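You operate a simulated robot arm through the tools that you are given. There is no shell and no other tool. Be economical: measure what you need, move in short steps, check, and stop when the job is done.

You are at the controls of a simulated robot arm. One attempt, no reset.

TASK
Fill the empty pink can with 110 ml of blue water.
Fine: it is in the white tray; stand it in the blue slider, blue dial to BLUE, slider in, green button once, slider out; leave the orange switch on.

Only the result counts: the job must be done as asked and must still hold three seconds after the hand-in. Knocking over, shifting, dropping, spilling or breaking anything else fails it.

THE ROBOT
A 6-joint arm with a two-finger parallel gripper, fixed in place. Base frame: the origin is at the foot of the arm, x ahead of it, y to its left, z up. Units: mm, rad, N and s.
It reaches about 649 mm from its shoulder. Its first joint turns from -1.152 to 1.152 rad. Payload 2.1 kg.
The tool frame sits at the grasp point between the pads (the TCP): z along the fingers, y along the line on which they close. The tips reach 30 mm beyond it. Largest opening 94 mm; finger width 28, thickness 10; the body of the gripper, 50 by 96 mm, starts 55 mm behind the TCP.
Orientation is that of the tool frame in the base frame, as a unit quaternion [x, y, z, w]. With the fingers straight down and closing along the base's y, the tool's x points along the base's -x, its y along +y and its z along -z.

THE INTERFACE
- The arm moves only by the tool step_arm. Its argument "targets" is a list of rows, each an object (a shift or turn left out is 0, a gripper value left out holds the last) with "grip": the gripper command, from -1 (shut) to 1 (fully open), values between in proportion; "translation": the shift along the base's x, y, z in units of 40 mm (1.0 is 40 mm), a list of three; "rotation": the turn, a rotation vector about the base's x, y, z in units of 4 degrees (1.0 is 4 degrees), a list of three. In form: [{"grip": grip, "translation": [tx, ty, tz], "rotation": [ax, ay, az]}, ...]. A call has 1 to 10 rows; each row shifts and turns the commanded pose from where the row before left it. A call with a number of a shift or a turn outside -1 to 1 is refused whole. A row lasts 0.2 s, in which the tool goes at most 50 mm and 0.15 rad; a call with a longer step from one row to the next is refused whole, and so is a gripper value outside its range. A pose out of reach is approached as far as the arm can. The call stops where the force on the tool passes 60 N (or 10 N more than at its start, if that is more) or the arm is blocked; 0.2 s more then pass. Each finger travels about 72 mm/s and halts on what it meets, pressing with about 40 N; the grip force reading is that of the motor and also rises with nothing between the fingers. The clock runs only during rows and for 0.2 s after the last one: add rows that do not move to give the fingers time. The reply holds the time, the measured pose of the TCP, the force on the tool along the base axes, the opening and the grip force, in the units named above and with some noise.
- Cameras (640 x 400 px; columns grow to the right, rows downward): "scene" is fixed at [70.8, -412.8, 479.1]; the picture's right is [0.48, -0.88, 0.00], its down [-0.58, -0.32, -0.75] and it looks along [0.66, 0.36, -0.66] (base axes); focal length 214 px, centre (320, 200). "wrist" rides on the gripper at [-37, 0, -58] in the tool frame; the picture's right is [0.00, -1.00, 0.00], its down [0.97, 0.00, -0.24] and it looks along [0.24, 0.00, 0.97] (tool axes); focal length 218 px, centre (320, 200).
- get_image(camera): a new picture of that camera. No time passes.
- pixel_to_xyz(camera, pixels): for up to 12 pixels [column, row] of the newest picture of that camera ("zoom" is the newest enlarged one), the place [x, y, z] in the base frame of the surface seen there, good to about 3 mm, but the place of the scene camera against the robot may be out by one fixed shift of up to 18 mm in any direction. No time passes.
- inspect(camera, box): a new picture of the part [left, top, right, bottom] of that camera's present view, enlarged. No time passes.
- job_done(): hands the job in; it is judged then, once.

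Work in short steps. Measure before you move; look again where a grasp or a placing could have gone wrong, and mend it. You have 80 turns and 46 pictures in all, those below and enlarged ones among them. Open the gripper and draw the arm clear of the work before you hand the job in, unless the task says otherwise; then end with one line.

The tools are called after "Emit:" as name(argument=value, ...) on one line, values as JSON. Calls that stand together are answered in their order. step_arm: Moves the arm, as the interface text tells. Its arguments: {"type":"object","properties":{"targets":{"type":"array","items":{"type":"object","properties":{"grip":{"type":"number"},"translation":{"type":"array","items":{"type":"number"}},"rotation":{"type":"array","items":{"type":"number"}}}}}},"required":["targets"]} The other tools are called the same way: get_image (camera) takes a picture; pixel_to_xyz (camera, pixels) gives the place of the surface under pixels of a picture; inspect (camera, box) takes an enlarged picture of a part of a camera's view; job_done () hands the job in.

At the start:

```text
t: 0.0
ee_pos: [278.1, -44.9, 341.3]
tool_rot: [0.0, 1.0, 0.001, 0.0]
force: [-0.2, 0.3, -0.3]
grip_width: 94.2
grip_force: 0.0
```

scene: 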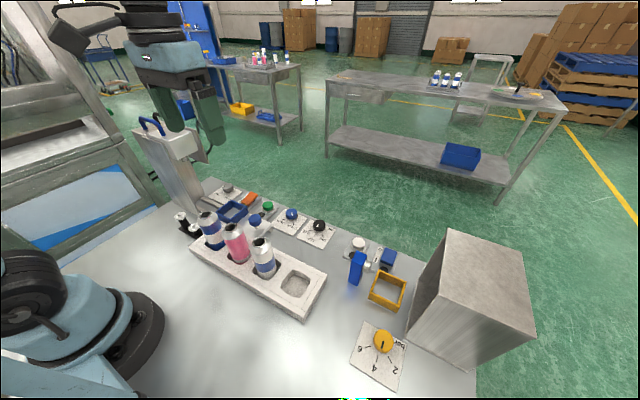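
wrist: 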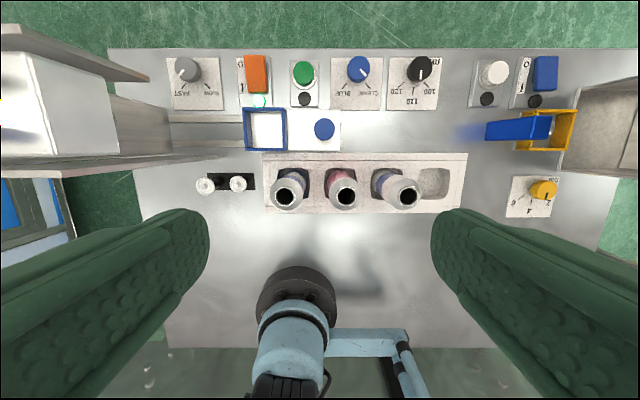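

I see the white tray with three cans around (285-405,190), and the controls along row ~80. I enlarge the wrist view to read the labels.

Emit:
inspect(camera="wrist", box=[150, 40, 370, 220])

Emit:
inspect(camera="wrist", box=[360, 40, 580, 220])

Emit:
inspect(camera="scene", box=[130, 170, 350, 320])

```text
2.22 times, centred on (260, 130) of wrist
```

zoom: 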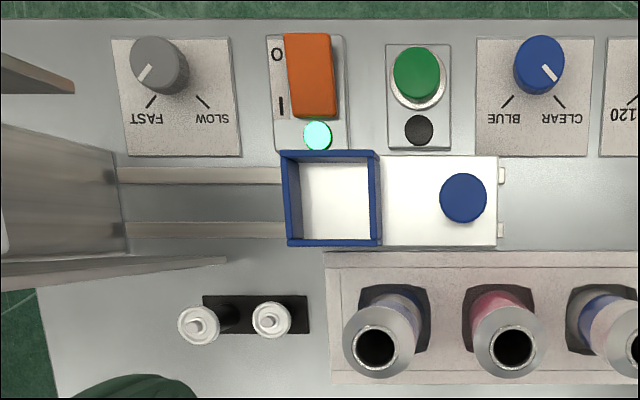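

```text
2.22 times, centred on (470, 130) of wrist
```

zoom: 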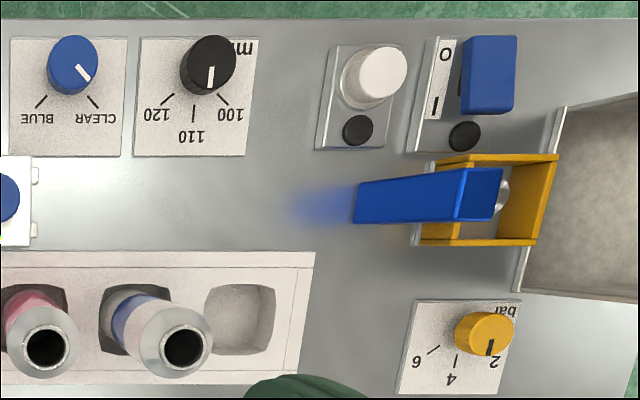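

```text
2.67 times, centred on (240, 245) of scene
```

zoom: 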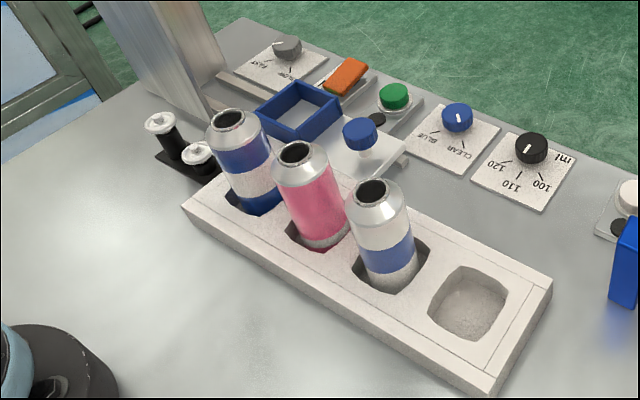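

Blue dial is at CLEAR (wrist ~(359,68)), black dial seems at 110, orange lamp lit. I now measure the positions of can, slider, dial and button.

Emit:
pixel_to_xyz(camera="wrist", pixels=[[334, 197], [354, 197], [343, 206], [324, 128], [303, 73], [357, 68], [267, 130], [247, 130], [285, 130], [266, 109], [266, 149], [310, 140]])

Emit:
pixel_to_xyz(camera="wrist", pixels=[[343, 180], [335, 172], [342, 160], [290, 160], [436, 185], [304, 98], [357, 100], [420, 72], [236, 185], [200, 120], [285, 206], [400, 206]])

Emit:
pixel_to_xyz(camera="scene", pixels=[[230, 228], [241, 223], [238, 240], [240, 256], [255, 219], [266, 205], [291, 212], [231, 212], [318, 224], [170, 140], [180, 170], [150, 170]])

```text
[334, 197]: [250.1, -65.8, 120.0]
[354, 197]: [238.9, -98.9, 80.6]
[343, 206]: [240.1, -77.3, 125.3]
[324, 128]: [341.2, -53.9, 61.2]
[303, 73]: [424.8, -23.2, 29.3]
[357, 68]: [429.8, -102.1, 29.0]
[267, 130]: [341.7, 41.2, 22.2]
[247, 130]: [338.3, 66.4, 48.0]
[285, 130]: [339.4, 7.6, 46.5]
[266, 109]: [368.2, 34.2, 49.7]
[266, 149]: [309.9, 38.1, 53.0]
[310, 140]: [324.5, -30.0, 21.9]
```

```text
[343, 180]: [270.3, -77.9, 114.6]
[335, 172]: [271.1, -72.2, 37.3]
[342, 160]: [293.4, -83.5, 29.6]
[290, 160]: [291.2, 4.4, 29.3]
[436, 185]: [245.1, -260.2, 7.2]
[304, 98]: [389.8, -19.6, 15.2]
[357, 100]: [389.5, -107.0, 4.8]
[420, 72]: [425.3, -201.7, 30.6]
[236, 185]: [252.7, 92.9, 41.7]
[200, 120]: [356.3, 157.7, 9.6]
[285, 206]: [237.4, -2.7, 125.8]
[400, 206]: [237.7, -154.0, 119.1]
```

```text
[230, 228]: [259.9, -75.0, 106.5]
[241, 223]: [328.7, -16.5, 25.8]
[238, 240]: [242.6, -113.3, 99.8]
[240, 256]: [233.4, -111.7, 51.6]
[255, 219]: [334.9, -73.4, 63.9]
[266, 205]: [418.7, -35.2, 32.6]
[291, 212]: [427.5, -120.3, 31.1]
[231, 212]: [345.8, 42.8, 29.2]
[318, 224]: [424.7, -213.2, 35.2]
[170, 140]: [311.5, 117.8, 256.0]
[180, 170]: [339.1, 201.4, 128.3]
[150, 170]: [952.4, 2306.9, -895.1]
```

The pink can's axis is near (251,-80), top z≈125, neighbours 77 mm away. I go above it with a part-open gripper and look again.

Emit:
step_arm(targets=[{"grip": 0.45, "translation": [-0.17, -0.22, -0.85]}, {"translation": [-0.17, -0.22, -0.85]}, {"translation": [-0.17, -0.22, -0.85]}, {"translation": [-0.17, -0.22, -0.85]}, {"translation": [0, 0, 0]}])

Emit:
get_image(camera="wrist")

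```text
t: 1.2
ee_pos: [249.2, -80.1, 203.8]
tool_rot: [0.0, 1.0, 0.0, 0.0]
force: [0.2, -0.1, -0.2]
grip_width: 68.3
grip_force: 0.1
```

```text
40 pictures are left
```

wrist: 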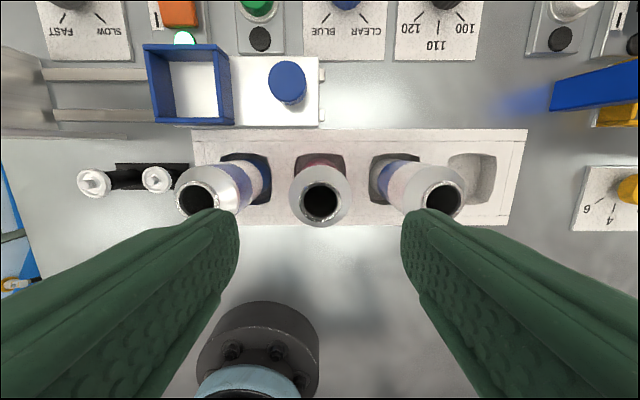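

Mouth centre at (321,200) puts the axis at about (252,-80.5), can width ~44 mm. I lower straight over it to z≈80.

Emit:
step_arm(targets=[{"grip": 0.45, "translation": [0.07, 0, -0.75]}, {"translation": [0, 0, -0.75]}, {"translation": [0, 0, -0.75]}, {"translation": [0, 0, -0.8]}, {"translation": [0, 0, 0]}])

Emit:
get_image(camera="scene")

```text
t: 2.4
ee_pos: [253.6, -79.4, 81.2]
tool_rot: [0.0, 1.0, 0.0, 0.0]
force: [-0.1, 0.3, -0.5]
grip_width: 68.1
grip_force: 0.0
```

```text
39 pictures are left
```

scene: 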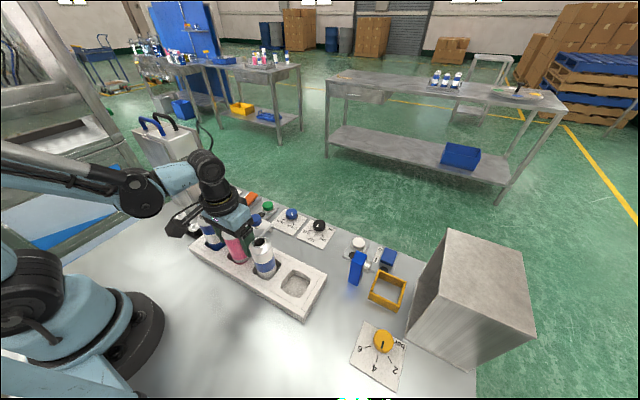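

The fingers straddle the pink can without contact. I close on it.

Emit:
step_arm(targets=[{"grip": -1}, {"grip": -1}, {"grip": -1}, {"grip": -1}])

```text
t: 3.4
ee_pos: [254.3, -80.5, 81.8]
tool_rot: [0.0, 1.0, 0.001, 0.001]
force: [0.0, -0.1, 0.7]
grip_width: 44.6
grip_force: 40.5
```

Held at 44.6 mm. I lift it clear, and re-measure the slider box from the last wrist picture (corners near (150,48)-(232,122)).

Emit:
pixel_to_xyz(camera="wrist", pixels=[[147, 60], [154, 110], [223, 60], [231, 110], [180, 48], [190, 121], [215, 48], [200, 85], [287, 75], [300, 105]])

Emit:
step_arm(targets=[{"grip": -1, "translation": [0, 0, 0.5]}, {"translation": [0, 0, 0.8]}, {"translation": [0, 0, 0.8]}, {"translation": [0, 0, 0.8]}, {"translation": [0, 0, 0.6]}, {"translation": [0, 0, 0]}])

```text
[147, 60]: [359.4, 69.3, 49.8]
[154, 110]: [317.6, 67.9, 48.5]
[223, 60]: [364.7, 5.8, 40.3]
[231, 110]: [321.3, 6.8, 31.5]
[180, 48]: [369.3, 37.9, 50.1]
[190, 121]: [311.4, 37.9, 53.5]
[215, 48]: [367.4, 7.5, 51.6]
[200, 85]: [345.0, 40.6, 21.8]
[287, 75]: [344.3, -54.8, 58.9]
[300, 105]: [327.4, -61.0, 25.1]
```

```text
t: 4.8
ee_pos: [256.1, -79.9, 225.2]
tool_rot: [-0.001, 1.0, 0.0, -0.001]
force: [-0.1, -0.3, -0.9]
grip_width: 44.2
grip_force: 40.2
```

Box centre is (340,37.5), floor z 22, rim z≈51. I carry the can over it at height and check.

Emit:
step_arm(targets=[{"grip": -1, "translation": [0.535, 0.735, 0]}, {"translation": [0.535, 0.735, 0]}, {"translation": [0.535, 0.735, 0]}, {"translation": [0.535, 0.735, 0]}, {"translation": [0, 0, 0]}, {"translation": [0, 0, 0]}])

Emit:
get_image(camera="scene")

Emit:
get_image(camera="wrist")

```text
t: 6.2
ee_pos: [337.4, 38.9, 222.3]
tool_rot: [0.001, 1.0, -0.001, 0.001]
force: [0.2, 0.1, -1.0]
grip_width: 44.2
grip_force: 40.2
```

```text
38 pictures are left
```

scene: 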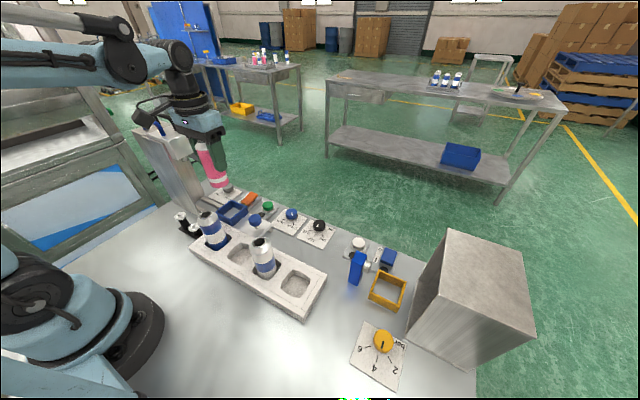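

```text
37 pictures are left
```

wrist: 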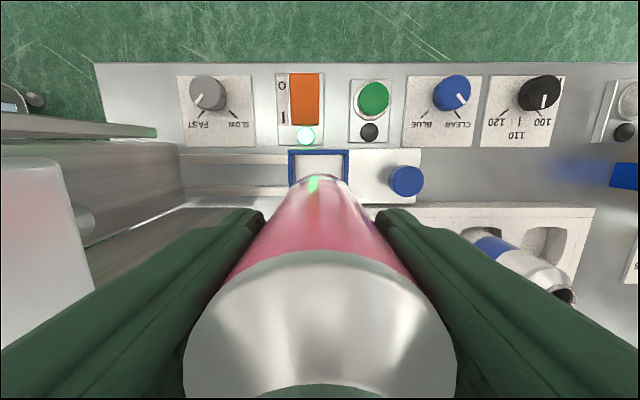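

The can hangs above the box, centred (bottom at (318,185)). I lower it, last part gently.

Emit:
step_arm(targets=[{"grip": -1, "translation": [0.05, -0.02, -0.7]}, {"translation": [0, 0, -0.7]}, {"translation": [0, 0, -0.7]}, {"translation": [0, 0, -0.3]}, {"translation": [0, 0, 0]}])

Emit:
inspect(camera="scene", box=[160, 150, 300, 250])

Emit:
get_image(camera="wrist")

```text
t: 7.4
ee_pos: [342.1, 34.9, 128.1]
tool_rot: [0.0, 1.0, 0.0, 0.0]
force: [0.0, -0.2, 0.4]
grip_width: 43.9
grip_force: 39.9
```

```text
4.00 times, centred on (230, 200) of scene
```

zoom: 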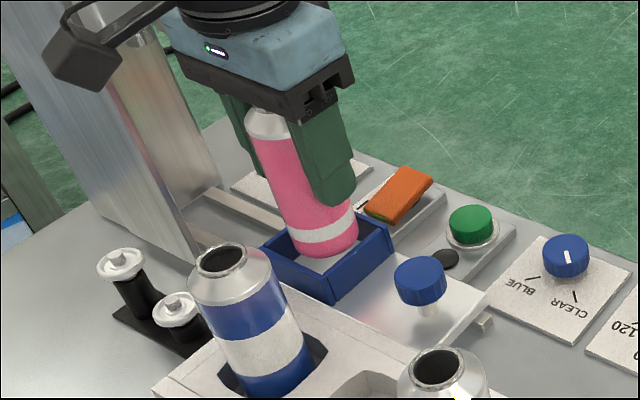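

```text
35 pictures are left
```

wrist: 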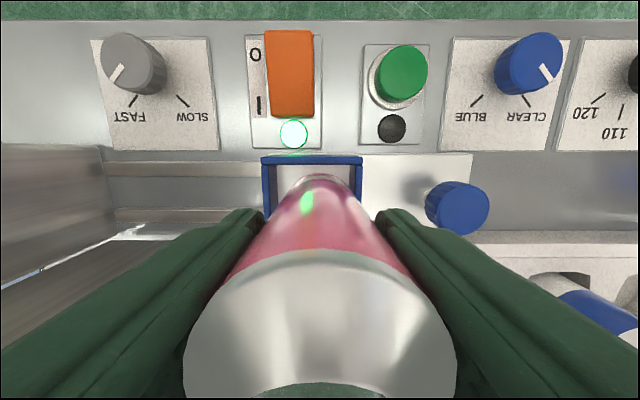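

The box's back rim (262-362, row 160) is centred left of the can by about 5 mm, so y is a bit low. I let the arm settle and read again.

Emit:
step_arm(targets=[{"grip": -1}, {"grip": -1}])

Emit:
pixel_to_xyz(camera="wrist", pixels=[[266, 180], [357, 180], [311, 160], [275, 160], [350, 160], [455, 205]])

```text
t: 8.0
ee_pos: [341.0, 34.7, 127.8]
tool_rot: [0.0, 1.0, 0.0, 0.0]
force: [-0.7, 0.6, 0.6]
grip_width: 43.9
grip_force: 40.0
```

```text
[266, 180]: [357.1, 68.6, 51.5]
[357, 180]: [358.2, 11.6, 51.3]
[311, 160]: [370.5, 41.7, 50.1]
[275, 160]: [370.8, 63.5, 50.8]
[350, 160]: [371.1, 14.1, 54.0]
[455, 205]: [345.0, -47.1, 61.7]
```

Box centre y≈39-40 against tool 34.8; I shift +4 mm and lower to just above the floor.

Emit:
step_arm(targets=[{"grip": -1, "translation": [0, 0.1, 0]}, {"translation": [0, 0, -0.3]}, {"translation": [0, 0, -0.2]}, {"translation": [0, 0, 0]}])

Emit:
get_image(camera="wrist")

```text
t: 9.0
ee_pos: [342.6, 38.4, 108.4]
tool_rot: [0.0, 1.0, 0.0, 0.0]
force: [-0.3, -0.4, -0.2]
grip_width: 43.9
grip_force: 40.0
```

```text
34 pictures are left
```

wrist: 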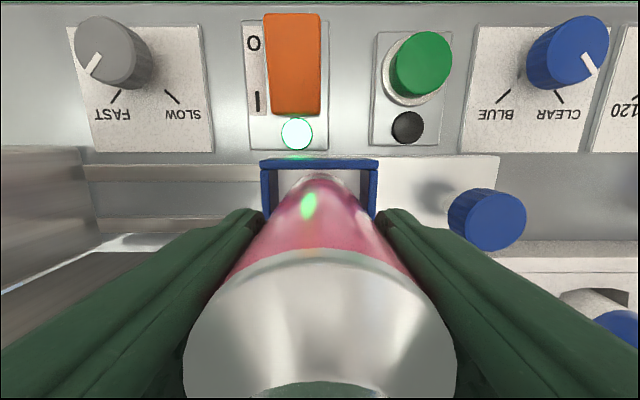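

Now well centred (rim 261-378). I lower in small steps until the can touches the floor.

Emit:
step_arm(targets=[{"grip": -1, "translation": [-0.02, 0, -0.1]}, {"translation": [0, 0, -0.05]}, {"translation": [0, 0, -0.05]}, {"translation": [0, 0, -0.05]}, {"translation": [0, 0, 0]}])

```text
t: 10.2
ee_pos: [342.2, 39.3, 98.0]
tool_rot: [0.0, 1.0, 0.0, -0.001]
force: [-1.5, 0.6, 34.7]
grip_width: 43.8
grip_force: 40.0
```

34.7 N upward: the can stands on the floor. I ease 1 mm, open to ~66 mm, then rise clear.

Emit:
step_arm(targets=[{"grip": -1, "translation": [0, 0, 0.03]}, {"grip": 0.4}, {"grip": 0.4}, {"grip": 0.4}])

Emit:
step_arm(targets=[{"grip": 0.4, "translation": [0, 0, 0.5]}, {"translation": [0, 0, 0.8]}, {"translation": [0, 0, 0.8]}, {"translation": [0, 0, 0.8]}, {"translation": [0, 0, 0]}])

Emit:
get_image(camera="wrist")

Emit:
inspect(camera="scene", box=[160, 150, 300, 250])

```text
t: 11.2
ee_pos: [341.3, 39.9, 98.8]
tool_rot: [0.0, 1.0, 0.001, 0.0]
force: [-0.3, -0.2, -0.5]
grip_width: 65.8
grip_force: 0.1
```

```text
t: 12.4
ee_pos: [341.4, 42.3, 216.3]
tool_rot: [0.0, 1.0, 0.001, 0.0]
force: [-0.4, 0.5, -0.3]
grip_width: 65.8
grip_force: 0.1
```

```text
33 pictures are left
```

wrist: 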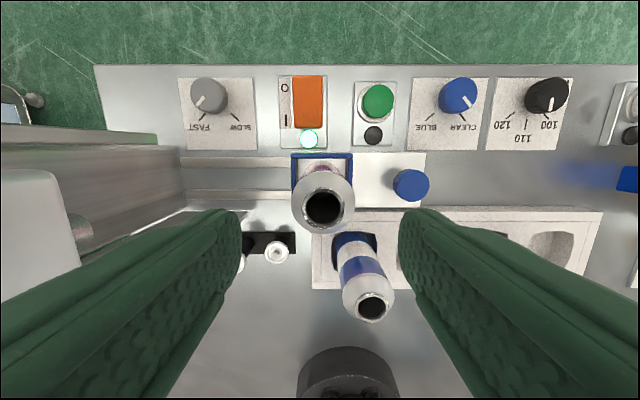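

```text
4.00 times, centred on (230, 200) of scene
```

zoom: 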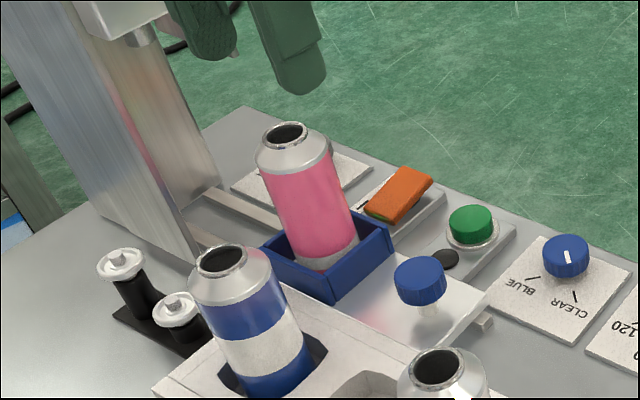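

The pink can stands upright in the slider. I move above the blue dial (~(430,-102)) and look at both dials.

Emit:
step_arm(targets=[{"grip": 0.4, "translation": [0.44, -0.72, 0]}, {"translation": [0.44, -0.72, 0]}, {"translation": [0.44, -0.72, 0]}, {"translation": [0.44, -0.72, -0.5]}, {"translation": [0.44, -0.72, -0.5]}, {"translation": [0, 0, -0.5]}, {"translation": [0, 0, 0]}])

Emit:
get_image(camera="wrist")

```text
t: 14.0
ee_pos: [428.5, -105.1, 155.2]
tool_rot: [0.0, 1.0, 0.0, 0.0]
force: [0.2, 0.2, 0.1]
grip_width: 65.7
grip_force: 0.1
```

```text
31 pictures are left
```

wrist: 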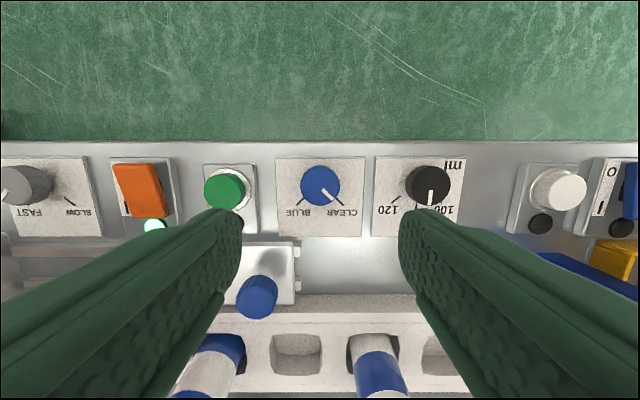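

The black dial points straight down at 110 (good); blue knob top is at (320,184), i.e. (432,-105), ⌀32 mm, pointing at CLEAR. I pre-turn the gripper +44° before gripping it.

Emit:
step_arm(targets=[{"grip": 0.4, "translation": [0.08, 0, 0], "rotation": [0, 0, 1]}, {"rotation": [0, 0, 1]}, {"rotation": [0, 0, 1]}, {"rotation": [0, 0, 1]}, {"rotation": [0, 0, 1]}, {"rotation": [0, 0, 1]}, {"rotation": [0, 0, 1]}, {"rotation": [0, 0, 1]}, {"rotation": [0, 0, 1]}, {"rotation": [0, 0, 1]}])

Emit:
step_arm(targets=[{"grip": 0.4, "rotation": [0, 0, 1]}, {"rotation": [0, 0, 0.25], "translation": [0, 0, -0.75]}, {"translation": [0, 0, -0.75]}, {"translation": [0, 0, 0]}, {"translation": [0, 0, 0]}])

Emit:
get_image(camera="wrist")

```text
t: 16.2
ee_pos: [433.0, -103.3, 155.0]
tool_rot: [-0.343, 0.939, 0.0, -0.001]
force: [0.0, -0.1, -0.2]
grip_width: 65.9
grip_force: 0.0
```

```text
t: 17.4
ee_pos: [432.3, -101.3, 95.2]
tool_rot: [-0.383, 0.924, 0.0, 0.0]
force: [0.6, -0.3, 0.8]
grip_width: 65.8
grip_force: 0.0
```

```text
30 pictures are left
```

wrist: 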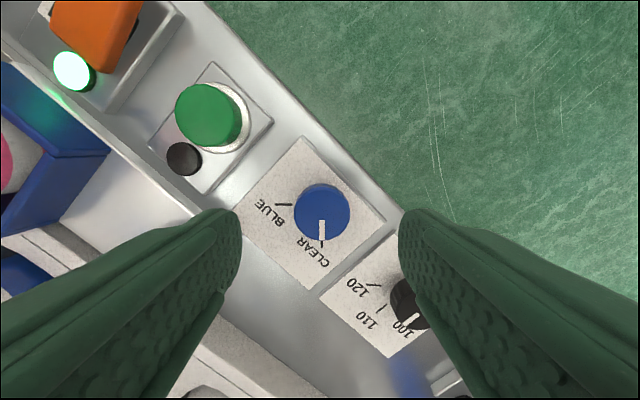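

The knob centre (322,210) is under the grasp point. I narrow to ~50 mm, lower to z≈43 and close.

Emit:
step_arm(targets=[{"grip": 0.06}, {"translation": [0, 0, -0.5]}, {"translation": [0, 0, -0.5]}, {"translation": [0, 0, -0.28]}, {"translation": [0, 0, 0]}])

Emit:
step_arm(targets=[{"grip": -1}, {"grip": -1}, {"grip": -1}])

Emit:
get_image(camera="wrist")

```text
t: 18.6
ee_pos: [433.9, -103.2, 42.1]
tool_rot: [-0.382, 0.924, 0.001, 0.0]
force: [0.0, -0.6, 0.0]
grip_width: 49.7
grip_force: 0.1
```

```text
t: 19.4
ee_pos: [433.6, -102.4, 42.8]
tool_rot: [-0.383, 0.924, 0.003, -0.002]
force: [-18.5, 13.5, -7.0]
grip_width: 33.0
grip_force: 44.7
```

```text
29 pictures are left
```

wrist: 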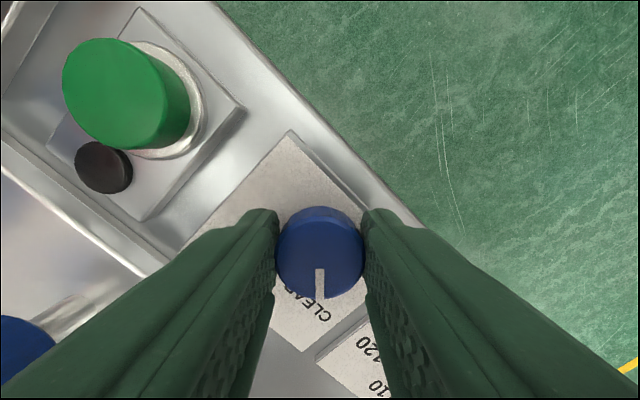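

Gripped at 33 mm, with ~23 N side force along the closing axis, so the grasp is slightly off centre. I ease it (-1,+1) mm and check.

Emit:
step_arm(targets=[{"grip": -1, "translation": [-0.025, 0.022, 0]}, {"grip": -1}])

```text
t: 20.0
ee_pos: [434.2, -102.6, 43.6]
tool_rot: [-0.382, 0.924, 0.0, 0.0]
force: [0.2, 8.3, -3.2]
grip_width: 32.9
grip_force: 44.6
```

Force is now small. I turn clockwise 40° (10 rows) and check for resistance.

Emit:
step_arm(targets=[{"grip": -1, "rotation": [0, 0, -1]}, {"rotation": [0, 0, -1]}, {"rotation": [0, 0, -1]}, {"rotation": [0, 0, -1]}, {"rotation": [0, 0, -1]}, {"rotation": [0, 0, -1]}, {"rotation": [0, 0, -1]}, {"rotation": [0, 0, -1]}, {"rotation": [0, 0, -1]}, {"rotation": [0, 0, -1]}])

Emit:
get_image(camera="wrist")

```text
t: 22.2
ee_pos: [433.0, -104.8, 43.9]
tool_rot: [-0.041, 0.999, -0.004, 0.005]
force: [21.1, -24.0, 21.7]
grip_width: 33.0
grip_force: 45.2
```

```text
28 pictures are left
```

wrist: 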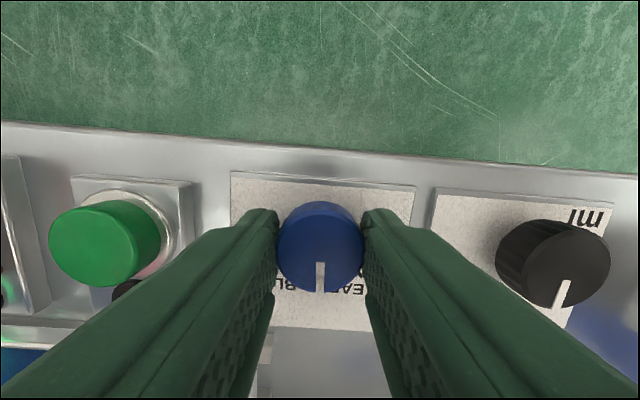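

The knob follows the gripper. I relieve the side force by ~1 mm and continue turning.

Emit:
step_arm(targets=[{"grip": -1, "translation": [0.02, -0.03, 0.02]}, {"rotation": [0, 0, -1]}, {"rotation": [0, 0, -1]}, {"rotation": [0, 0, -1]}, {"rotation": [0, 0, -1]}, {"rotation": [0, 0, -1]}, {"rotation": [0, 0, -1]}])

Emit:
step_arm(targets=[{"grip": -1, "rotation": [0, 0, -1]}, {"rotation": [0, 0, -1]}, {"rotation": [0, 0, -1]}, {"rotation": [0, 0, -1]}, {"rotation": [0, 0, -1]}, {"rotation": [0, 0, -1]}, {"rotation": [0, 0, -0.5]}, {"rotation": [0, 0, 0]}])

Emit:
get_image(camera="wrist")

```text
t: 23.8
ee_pos: [432.4, -105.3, 44.4]
tool_rot: [0.166, 0.986, -0.003, 0.002]
force: [12.2, -21.4, -20.4]
grip_width: 32.8
grip_force: 45.2
```

```text
t: 25.6
ee_pos: [431.4, -105.8, 43.7]
tool_rot: [0.383, 0.924, -0.003, 0.0]
force: [-2.2, -26.8, 17.2]
grip_width: 33.0
grip_force: 45.3
```

```text
27 pictures are left
```

wrist: 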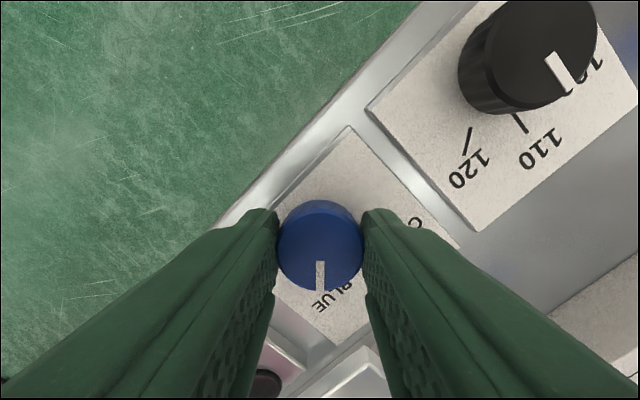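

The pointer now lies over BLUE (322,275). I open to ~50 mm, rise and check.

Emit:
step_arm(targets=[{"grip": 0.06}, {"grip": 0.06}, {"translation": [0, 0, 0.6]}, {"translation": [0, 0, 0.8]}, {"translation": [0, 0, 0.8]}, {"translation": [0, 0, 0]}])

Emit:
get_image(camera="wrist")

```text
t: 27.0
ee_pos: [431.1, -103.5, 134.5]
tool_rot: [0.383, 0.924, 0.0, 0.0]
force: [0.5, 0.5, 1.4]
grip_width: 49.7
grip_force: 0.0
```

```text
26 pictures are left
```

wrist: 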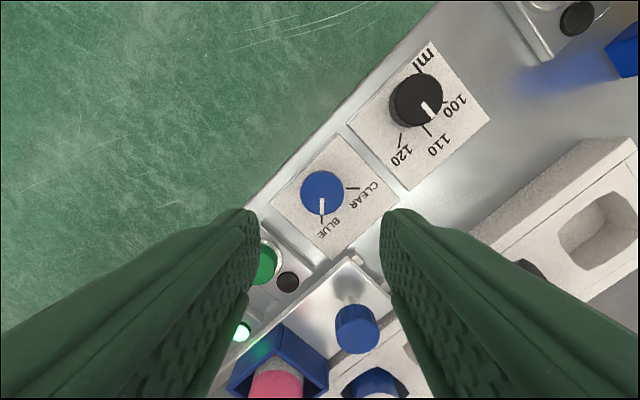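

The blue dial is on BLUE and black remains at 110. Before working the slider I check where the dispenser head and nozzle are (zoom (140,35)) and turn the gripper back to straight.

Emit:
pixel_to_xyz(camera="zoom", pixels=[[140, 35], [130, 42], [165, 8], [110, 35], [195, 255], [215, 180], [185, 130], [100, 200], [288, 135], [420, 280], [420, 260], [428, 310]])

Emit:
step_arm(targets=[{"grip": 0.06, "rotation": [0, 0, 1], "translation": [-0.2, 0.1, 0.1]}, {"rotation": [0, 0, 1], "translation": [-0.2, 0.1, 0.1]}, {"rotation": [0, 0, 1], "translation": [-0.2, 0.1, 0.1]}, {"rotation": [0, 0, 1], "translation": [-0.2, 0.1, 0.1]}, {"rotation": [0, 0, 1], "translation": [-0.2, 0.1, 0.1]}, {"rotation": [0, 0, 1], "translation": [-0.2, 0.1, 0.1]}, {"rotation": [0, 0, 1], "translation": [-0.2, 0.1, 0]}, {"rotation": [0, 0, 1], "translation": [-0.2, 0.1, 0]}, {"rotation": [0, 0, 1], "translation": [-0.2, 0.1, 0]}, {"rotation": [0, 0, 1], "translation": [-0.2, 0.1, 0]}])

Emit:
step_arm(targets=[{"grip": 0.06, "rotation": [0, 0, 1]}, {"rotation": [0, 0, 0.25]}, {"rotation": [0, 0, 0]}])

Emit:
get_image(camera="wrist")

Emit:
get_image(camera="scene")

```text
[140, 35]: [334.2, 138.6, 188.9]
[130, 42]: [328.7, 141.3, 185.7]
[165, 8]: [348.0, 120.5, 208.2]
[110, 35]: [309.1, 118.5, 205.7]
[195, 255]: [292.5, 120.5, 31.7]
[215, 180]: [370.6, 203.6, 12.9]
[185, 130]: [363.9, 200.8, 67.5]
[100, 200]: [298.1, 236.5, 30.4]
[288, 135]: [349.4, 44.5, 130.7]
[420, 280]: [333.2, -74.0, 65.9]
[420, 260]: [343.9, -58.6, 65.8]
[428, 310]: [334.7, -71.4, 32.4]
```

```text
t: 29.2
ee_pos: [351.5, -64.0, 157.2]
tool_rot: [0.044, 0.999, 0.0, 0.0]
force: [-1.1, 0.4, 0.4]
grip_width: 49.7
grip_force: 0.1
```

```text
t: 30.0
ee_pos: [352.0, -64.6, 157.7]
tool_rot: [0.0, 1.0, 0.0, 0.0]
force: [-0.5, -0.6, 0.2]
grip_width: 49.9
grip_force: 0.0
```

```text
25 pictures are left
```

wrist: 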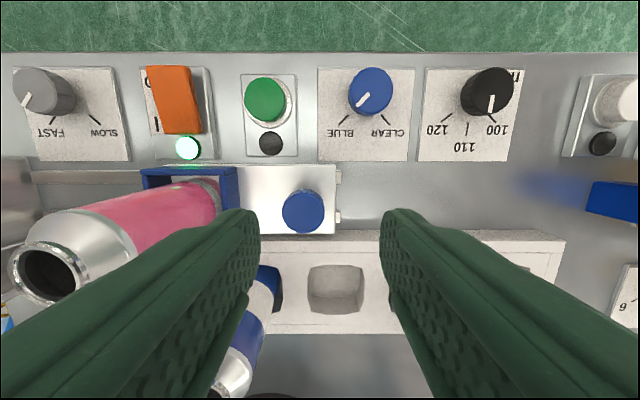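

```text
24 pictures are left
```

scene: 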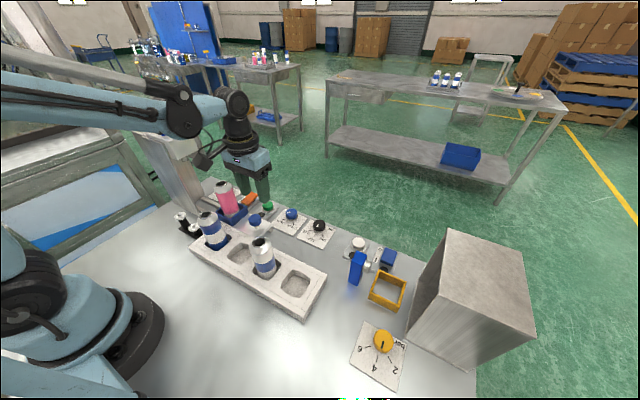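

The slider knob (302,210) works out at (341,-52), top z≈61; the head's front is at y≈134 so the gripper has room. I lower over the knob, fingers closing along y.

Emit:
step_arm(targets=[{"grip": 0.06, "translation": [-0.27, 0.31, 0]}, {"translation": [0, 0, -0.7]}, {"translation": [0, 0, -0.7]}, {"translation": [0, 0, 0]}])

Emit:
get_image(camera="wrist")

```text
t: 31.0
ee_pos: [342.0, -53.7, 100.4]
tool_rot: [0.0, 1.0, 0.0, 0.0]
force: [-0.6, -0.8, -0.3]
grip_width: 49.8
grip_force: 0.1
```

```text
23 pictures are left
```

wrist: 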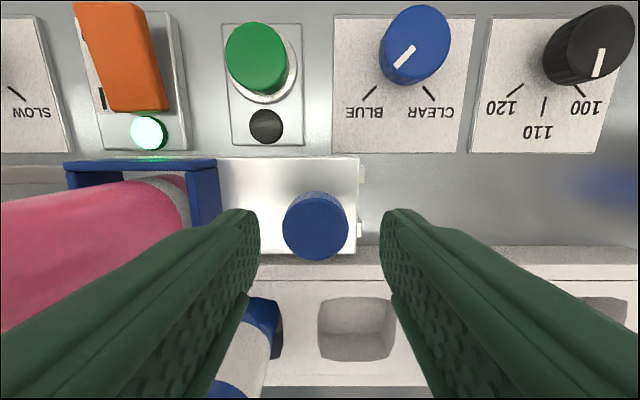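

Knob at (317,228) is centred. I lower 28 mm and close.

Emit:
step_arm(targets=[{"grip": 0.06, "translation": [0, 0, -0.4]}, {"translation": [0, 0, -0.3]}, {"translation": [0, 0, 0]}, {"grip": -1}, {"grip": -1}, {"grip": -1}])

```text
t: 32.4
ee_pos: [342.1, -52.5, 69.6]
tool_rot: [-0.001, 1.0, 0.002, 0.0]
force: [2.3, 15.4, -13.4]
grip_width: 31.7
grip_force: 44.8
```

Knob gripped at 31.7 mm. I push the slider +y by 50 mm gently.

Emit:
step_arm(targets=[{"grip": -1, "translation": [0, 0.15, 0]}, {"translation": [0, 0.25, 0]}, {"translation": [0, 0.25, 0]}, {"translation": [0, 0.25, 0]}, {"translation": [0, 0.25, 0]}, {"translation": [0, 0.1, 0]}])

Emit:
inspect(camera="scene", box=[130, 120, 298, 225])

```text
t: 33.8
ee_pos: [342.4, -1.7, 71.5]
tool_rot: [0.0, 1.0, 0.001, 0.001]
force: [7.1, -1.1, -21.5]
grip_width: 31.3
grip_force: 44.7
```

```text
3.81 times, centred on (214, 172) of scene
```

zoom: 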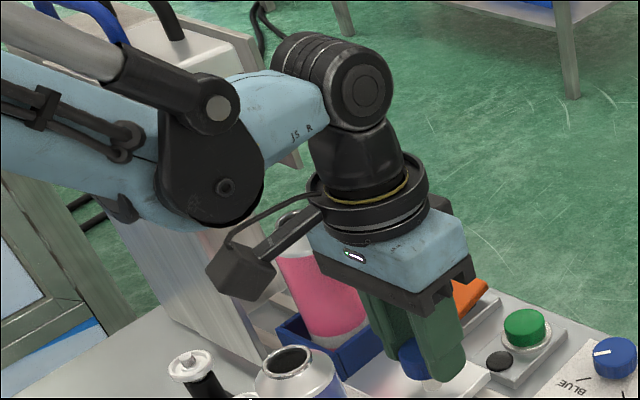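

The slider moves well and the can stays upright. Before the rest of the stroke I check the gap between the forearm and the dispenser head.

Emit:
pixel_to_xyz(camera="zoom", pixels=[[290, 100], [230, 95], [215, 165], [170, 215], [240, 275], [360, 90], [290, 150], [240, 40], [210, 20], [165, 20], [120, 140], [370, 210]])

Emit:
get_image(camera="wrist")

```text
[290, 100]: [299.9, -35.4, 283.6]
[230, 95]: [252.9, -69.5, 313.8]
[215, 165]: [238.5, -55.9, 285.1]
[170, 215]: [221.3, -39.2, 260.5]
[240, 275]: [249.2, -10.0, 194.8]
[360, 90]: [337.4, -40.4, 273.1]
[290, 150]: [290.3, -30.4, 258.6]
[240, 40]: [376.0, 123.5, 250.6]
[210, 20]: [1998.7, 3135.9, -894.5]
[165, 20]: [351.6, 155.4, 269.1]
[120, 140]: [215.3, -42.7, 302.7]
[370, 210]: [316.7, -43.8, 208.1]
```

```text
21 pictures are left
```

wrist: 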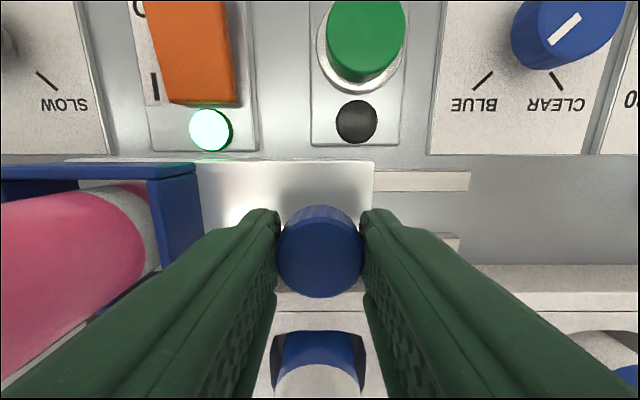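

The forearm sits within ~±40 mm of the tool's y, so there is clearance. I push on 50 mm more, then slower.

Emit:
step_arm(targets=[{"grip": -1, "translation": [0, 0.25, 0]}, {"translation": [0, 0.25, 0]}, {"translation": [0, 0.25, 0]}, {"translation": [0, 0.25, 0]}, {"translation": [0, 0.25, 0]}, {"translation": [0, 0, 0]}])

Emit:
get_image(camera="wrist")

Emit:
inspect(camera="scene", box=[130, 120, 298, 225])

```text
t: 35.2
ee_pos: [341.6, 47.9, 71.7]
tool_rot: [0.0, 1.0, 0.001, 0.003]
force: [12.4, -0.4, 7.4]
grip_width: 31.2
grip_force: 44.6
```

```text
20 pictures are left
```

wrist: 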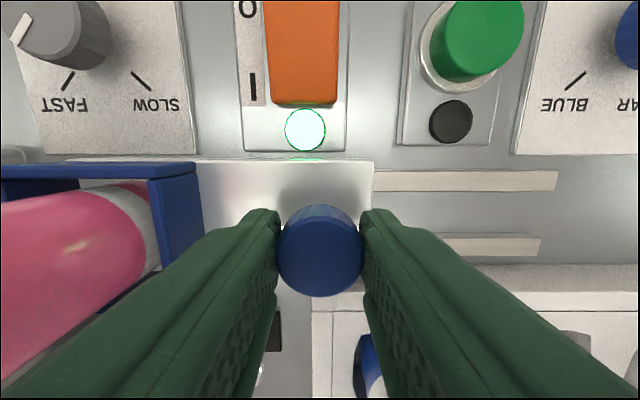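

```text
3.81 times, centred on (214, 172) of scene
```

zoom: 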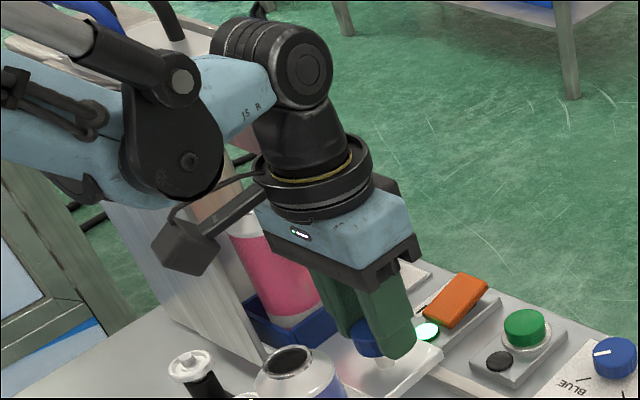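

No resistance yet (y=48). I continue in 4 mm steps until the stop is felt.

Emit:
step_arm(targets=[{"grip": -1, "translation": [0, 0.1, 0]}, {"translation": [0, 0.1, 0]}, {"translation": [0, 0.1, 0]}, {"translation": [0, 0.1, 0]}, {"translation": [0, 0.1, 0]}])

```text
t: 36.4
ee_pos: [340.6, 66.4, 72.4]
tool_rot: [0.0, 1.0, -0.001, 0.003]
force: [19.3, -0.1, -33.0]
grip_width: 31.7
grip_force: 44.8
```

Still free in y (66), but there is some vertical and x constraint force; I relieve those by ~0.6-1 mm and go on in small steps.

Emit:
step_arm(targets=[{"grip": -1, "translation": [0.02, 0, -0.02]}, {"translation": [0, 0.075, 0]}, {"translation": [0, 0.075, 0]}, {"translation": [0, 0.075, 0]}, {"translation": [0, 0.075, 0]}])

Emit:
inspect(camera="scene", box=[130, 120, 298, 225])

```text
t: 37.3
ee_pos: [341.0, 68.0, 71.0]
tool_rot: [0.003, 1.0, -0.009, -0.001]
force: [-1.0, -5.5, 7.3]
grip_width: 31.6
grip_force: 45.5
stopped in row 4: the force on the tool passed its limit (the readings are from after the stop); the commanded pose is now the measured one
```

```text
3.81 times, centred on (214, 172) of scene
```

zoom: 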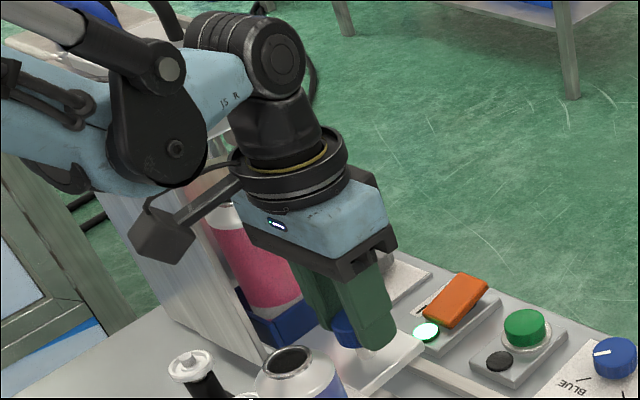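

The stop is reached at y≈68 (120 mm of travel). I open and rise to look at the can under the nozzle.

Emit:
step_arm(targets=[{"grip": 0.06}, {"grip": 0.06}, {"translation": [0, 0, 0.5]}, {"translation": [0, -0.5, 0.5]}, {"translation": [0, -0.7, 0.5]}, {"translation": [0, -0.7, 0]}, {"translation": [0, 0, 0]}])

Emit:
get_image(camera="wrist")

Emit:
inspect(camera="scene", box=[130, 120, 298, 225])

```text
t: 38.9
ee_pos: [343.7, -9.1, 128.8]
tool_rot: [0.003, 1.0, -0.009, -0.001]
force: [-0.4, 0.8, 0.6]
grip_width: 49.8
grip_force: 0.1
```

```text
17 pictures are left
```

wrist: 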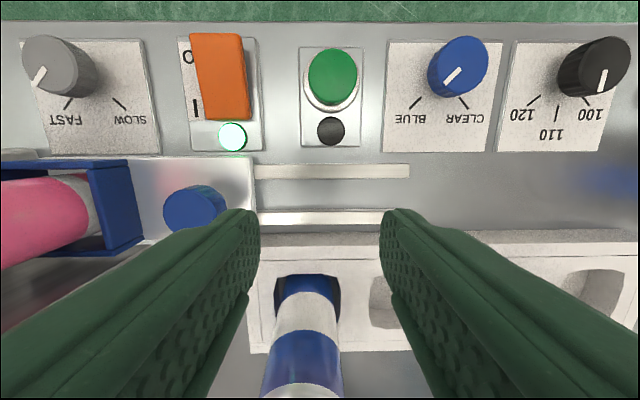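

```text
3.81 times, centred on (214, 172) of scene
```

zoom: 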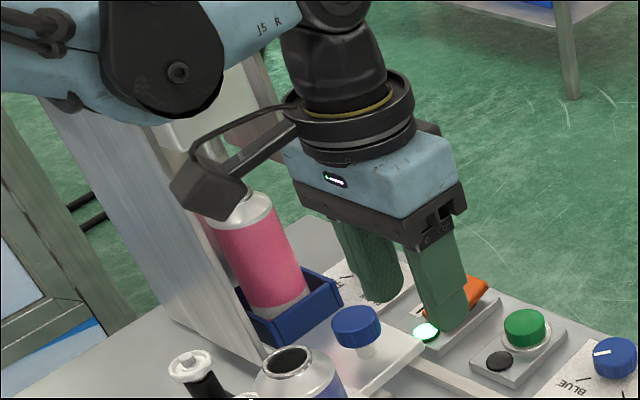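

Slider is in and lamp beside the orange switch is lit. The green button is at about (425.5,-21.5), top z≈29; I close the gripper and go above it.

Emit:
step_arm(targets=[{"grip": -1, "translation": [0.68, -0.1, 0]}, {"translation": [0.68, -0.1, 0]}, {"translation": [0.68, -0.1, -0.3]}, {"translation": [0, 0, -0.4]}, {"translation": [0, 0, 0]}])

Emit:
get_image(camera="wrist")

Emit:
inspect(camera="scene", box=[130, 120, 298, 225])

```text
t: 40.1
ee_pos: [425.6, -19.5, 102.3]
tool_rot: [0.003, 1.0, -0.009, -0.001]
force: [-0.2, -0.2, -0.1]
grip_width: 0.0
grip_force: 32.9
```

```text
15 pictures are left
```

wrist: 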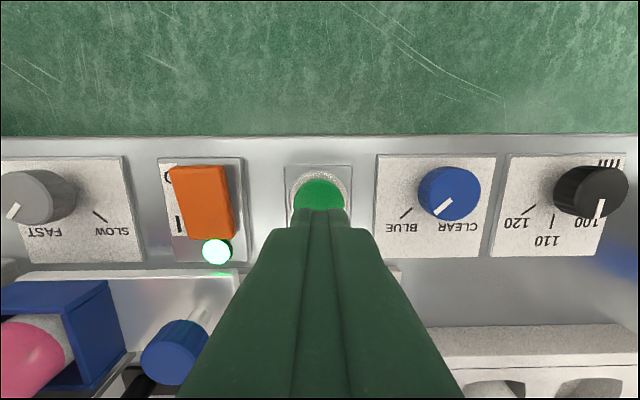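

```text
3.81 times, centred on (214, 172) of scene
```

zoom: 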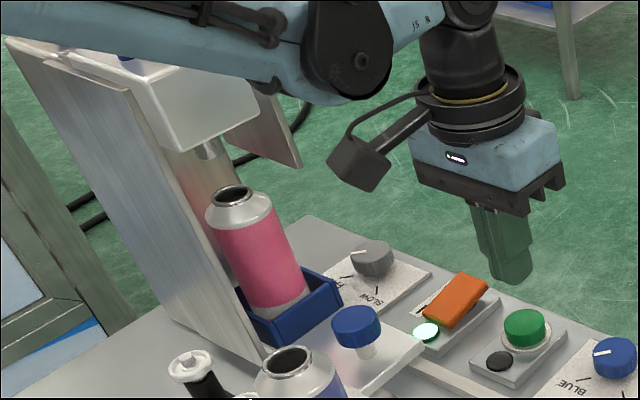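

The can stands in front of the head; I check the mouth (233,193) against the nozzle tip (205,153) before pressing.

Emit:
pixel_to_xyz(camera="zoom", pixels=[[205, 154], [206, 150], [212, 150], [225, 205], [233, 185], [216, 195], [250, 193], [525, 315], [540, 325], [240, 205]])

```text
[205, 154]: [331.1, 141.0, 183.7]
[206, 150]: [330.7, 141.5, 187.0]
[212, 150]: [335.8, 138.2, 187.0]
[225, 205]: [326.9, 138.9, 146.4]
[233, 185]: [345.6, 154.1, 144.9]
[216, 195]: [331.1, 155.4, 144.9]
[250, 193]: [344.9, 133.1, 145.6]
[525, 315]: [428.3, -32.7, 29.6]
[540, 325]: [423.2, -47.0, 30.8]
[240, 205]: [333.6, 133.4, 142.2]
```

Nozzle and mouth are aligned within a few mm. I lower onto the green button: fast to just above, then small steps.

Emit:
step_arm(targets=[{"grip": -1, "translation": [0.04, 0, -0.5]}, {"translation": [0, 0, -0.4]}, {"translation": [0, 0, 0]}])

Emit:
step_arm(targets=[{"grip": -1, "translation": [0, 0, -0.075]}, {"translation": [0, 0, -0.075]}, {"translation": [0, 0, -0.075]}, {"translation": [0, 0, -0.075]}])

Emit:
inspect(camera="scene", box=[130, 120, 298, 225])

```text
t: 40.9
ee_pos: [426.6, -19.0, 64.9]
tool_rot: [0.003, 1.0, -0.01, -0.001]
force: [-0.2, -0.8, 0.7]
grip_width: 0.0
grip_force: 33.1
```

```text
t: 41.9
ee_pos: [427.1, -19.3, 53.6]
tool_rot: [0.002, 1.0, -0.009, -0.001]
force: [0.8, 0.7, 1.8]
grip_width: 0.2
grip_force: 33.1
```

```text
3.81 times, centred on (214, 172) of scene
```

zoom: 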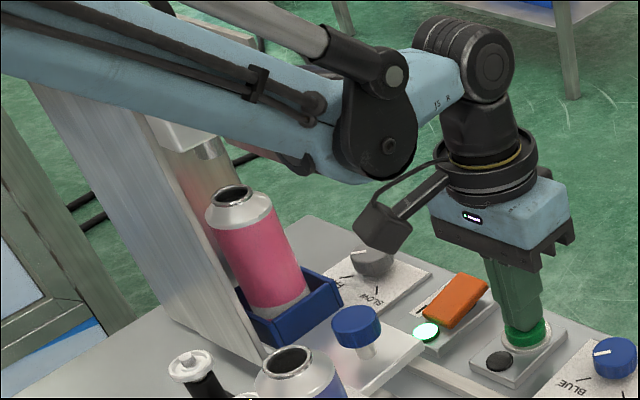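

Tips are on the button (force just 1.8 N), lamp at (498,362) still dark. I keep pressing in small steps.

Emit:
step_arm(targets=[{"grip": -1, "translation": [0, 0, -0.05]}, {"translation": [0, 0, -0.05]}])

Emit:
inspect(camera="scene", box=[130, 120, 298, 225])

```text
t: 42.5
ee_pos: [425.2, -19.8, 50.0]
tool_rot: [0.003, 1.0, -0.009, -0.002]
force: [1.2, -1.5, 1.8]
grip_width: 0.0
grip_force: 33.4
```

```text
3.81 times, centred on (214, 172) of scene
```

zoom: 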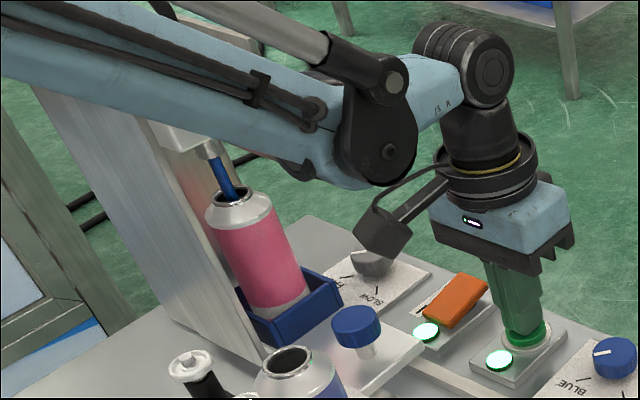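

Blue water is flowing into the can and the green lamp is lit. I lift straight off the button and wait.

Emit:
step_arm(targets=[{"grip": -1, "translation": [0, 0, 0.5]}, {"translation": [0, 0, 0.8]}, {"translation": [0, 0, 0.5]}, {"translation": [0, 0, 0]}, {"translation": [0, 0, 0]}, {"translation": [0, 0, 0]}, {"translation": [0, 0, 0]}, {"translation": [0, 0, 0]}, {"translation": [0, 0, 0]}, {"translation": [0, 0, 0]}])

Emit:
step_arm(targets=[{"grip": -1}, {"grip": -1}, {"grip": -1}, {"grip": -1}, {"grip": -1}, {"grip": -1}, {"grip": -1}, {"grip": -1}, {"grip": -1}, {"grip": -1}])

Emit:
inspect(camera="scene", box=[130, 120, 298, 225])

```text
t: 44.7
ee_pos: [426.4, -20.5, 124.1]
tool_rot: [0.002, 1.0, -0.009, -0.001]
force: [0.3, -0.4, -0.5]
grip_width: 0.2
grip_force: 33.0
```

```text
t: 46.9
ee_pos: [424.4, -19.9, 124.8]
tool_rot: [0.003, 1.0, -0.01, -0.001]
force: [-1.1, -0.2, -0.4]
grip_width: 0.0
grip_force: 32.9
```

```text
3.81 times, centred on (214, 172) of scene
```

zoom: 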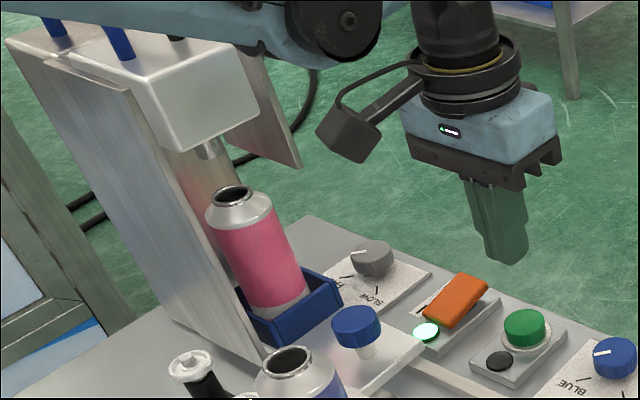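

Flow has stopped and the lamp is off. I go back over the slider knob (≈(341,68)), gripper at 50 mm.

Emit:
step_arm(targets=[{"grip": 0.06, "translation": [-0.525, 0.55, 0]}, {"translation": [-0.525, 0.55, 0]}, {"translation": [-0.525, 0.55, 0]}, {"translation": [-0.525, 0.55, -0.3]}, {"translation": [0, 0, -0.3]}, {"translation": [0, 0, 0]}])

Emit:
get_image(camera="wrist")

```text
t: 48.3
ee_pos: [342.6, 69.9, 98.1]
tool_rot: [0.003, 1.0, -0.009, 0.0]
force: [-0.3, 0.0, 0.5]
grip_width: 49.9
grip_force: 0.1
```

```text
10 pictures are left
```

wrist: 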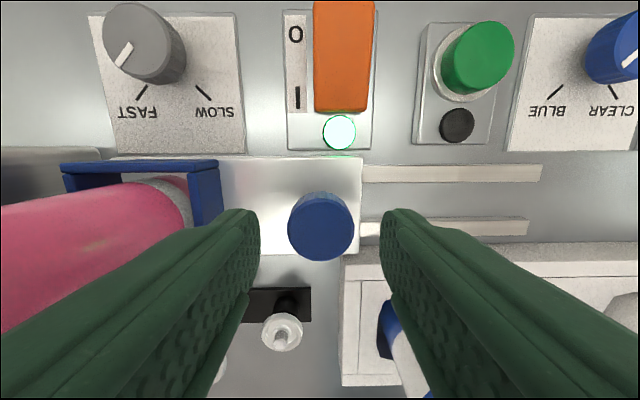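

Knob at (320,228) is centred. I lower, grip it, and pull out slowly.

Emit:
step_arm(targets=[{"grip": 0.06, "translation": [0, 0, -0.4]}, {"translation": [0, 0, -0.28]}, {"translation": [0, 0, 0]}, {"grip": -1}, {"grip": -1}, {"grip": -1}])

Emit:
step_arm(targets=[{"grip": -1, "translation": [0, -0.05, 0]}, {"translation": [0, -0.1, 0]}, {"translation": [0, -0.15, 0]}, {"translation": [0, -0.2, 0]}, {"translation": [0, -0.2, 0]}, {"translation": [0, -0.2, 0]}, {"translation": [0, -0.2, 0]}, {"translation": [0, -0.2, 0]}, {"translation": [0, -0.15, 0]}, {"translation": [0, -0.1, 0]}])

```text
t: 49.7
ee_pos: [343.5, 68.0, 72.5]
tool_rot: [0.003, 1.0, -0.008, 0.0]
force: [1.5, 1.2, -13.6]
grip_width: 31.5
grip_force: 45.2
```

```text
t: 51.9
ee_pos: [341.6, 7.2, 72.7]
tool_rot: [0.003, 1.0, -0.009, 0.0]
force: [21.3, 0.8, -0.6]
grip_width: 31.3
grip_force: 45.3
```

It slides freely (y=7). I relieve x slightly and pull the remaining ~60 mm, slowing towards the stop.

Emit:
step_arm(targets=[{"grip": -1, "translation": [0.02, -0.1, 0]}, {"translation": [0, -0.2, 0]}, {"translation": [0, -0.2, 0]}, {"translation": [0, -0.2, 0]}, {"translation": [0, -0.2, 0]}, {"translation": [0, -0.2, 0]}, {"translation": [0, -0.15, 0]}, {"translation": [0, -0.1, 0]}, {"translation": [0, -0.05, 0]}])

Emit:
step_arm(targets=[{"grip": -1, "translation": [0, -0.04, 0]}, {"translation": [0, -0.04, 0]}, {"translation": [0, -0.04, 0]}])

```text
t: 53.9
ee_pos: [341.3, -50.0, 72.3]
tool_rot: [0.003, 1.0, -0.01, 0.001]
force: [14.7, -0.6, -7.0]
grip_width: 31.7
grip_force: 45.2
```

```text
t: 54.7
ee_pos: [341.8, -52.4, 70.3]
tool_rot: [0.002, 1.0, -0.005, -0.002]
force: [7.3, 23.5, 38.9]
grip_width: 31.7
grip_force: 45.3
```

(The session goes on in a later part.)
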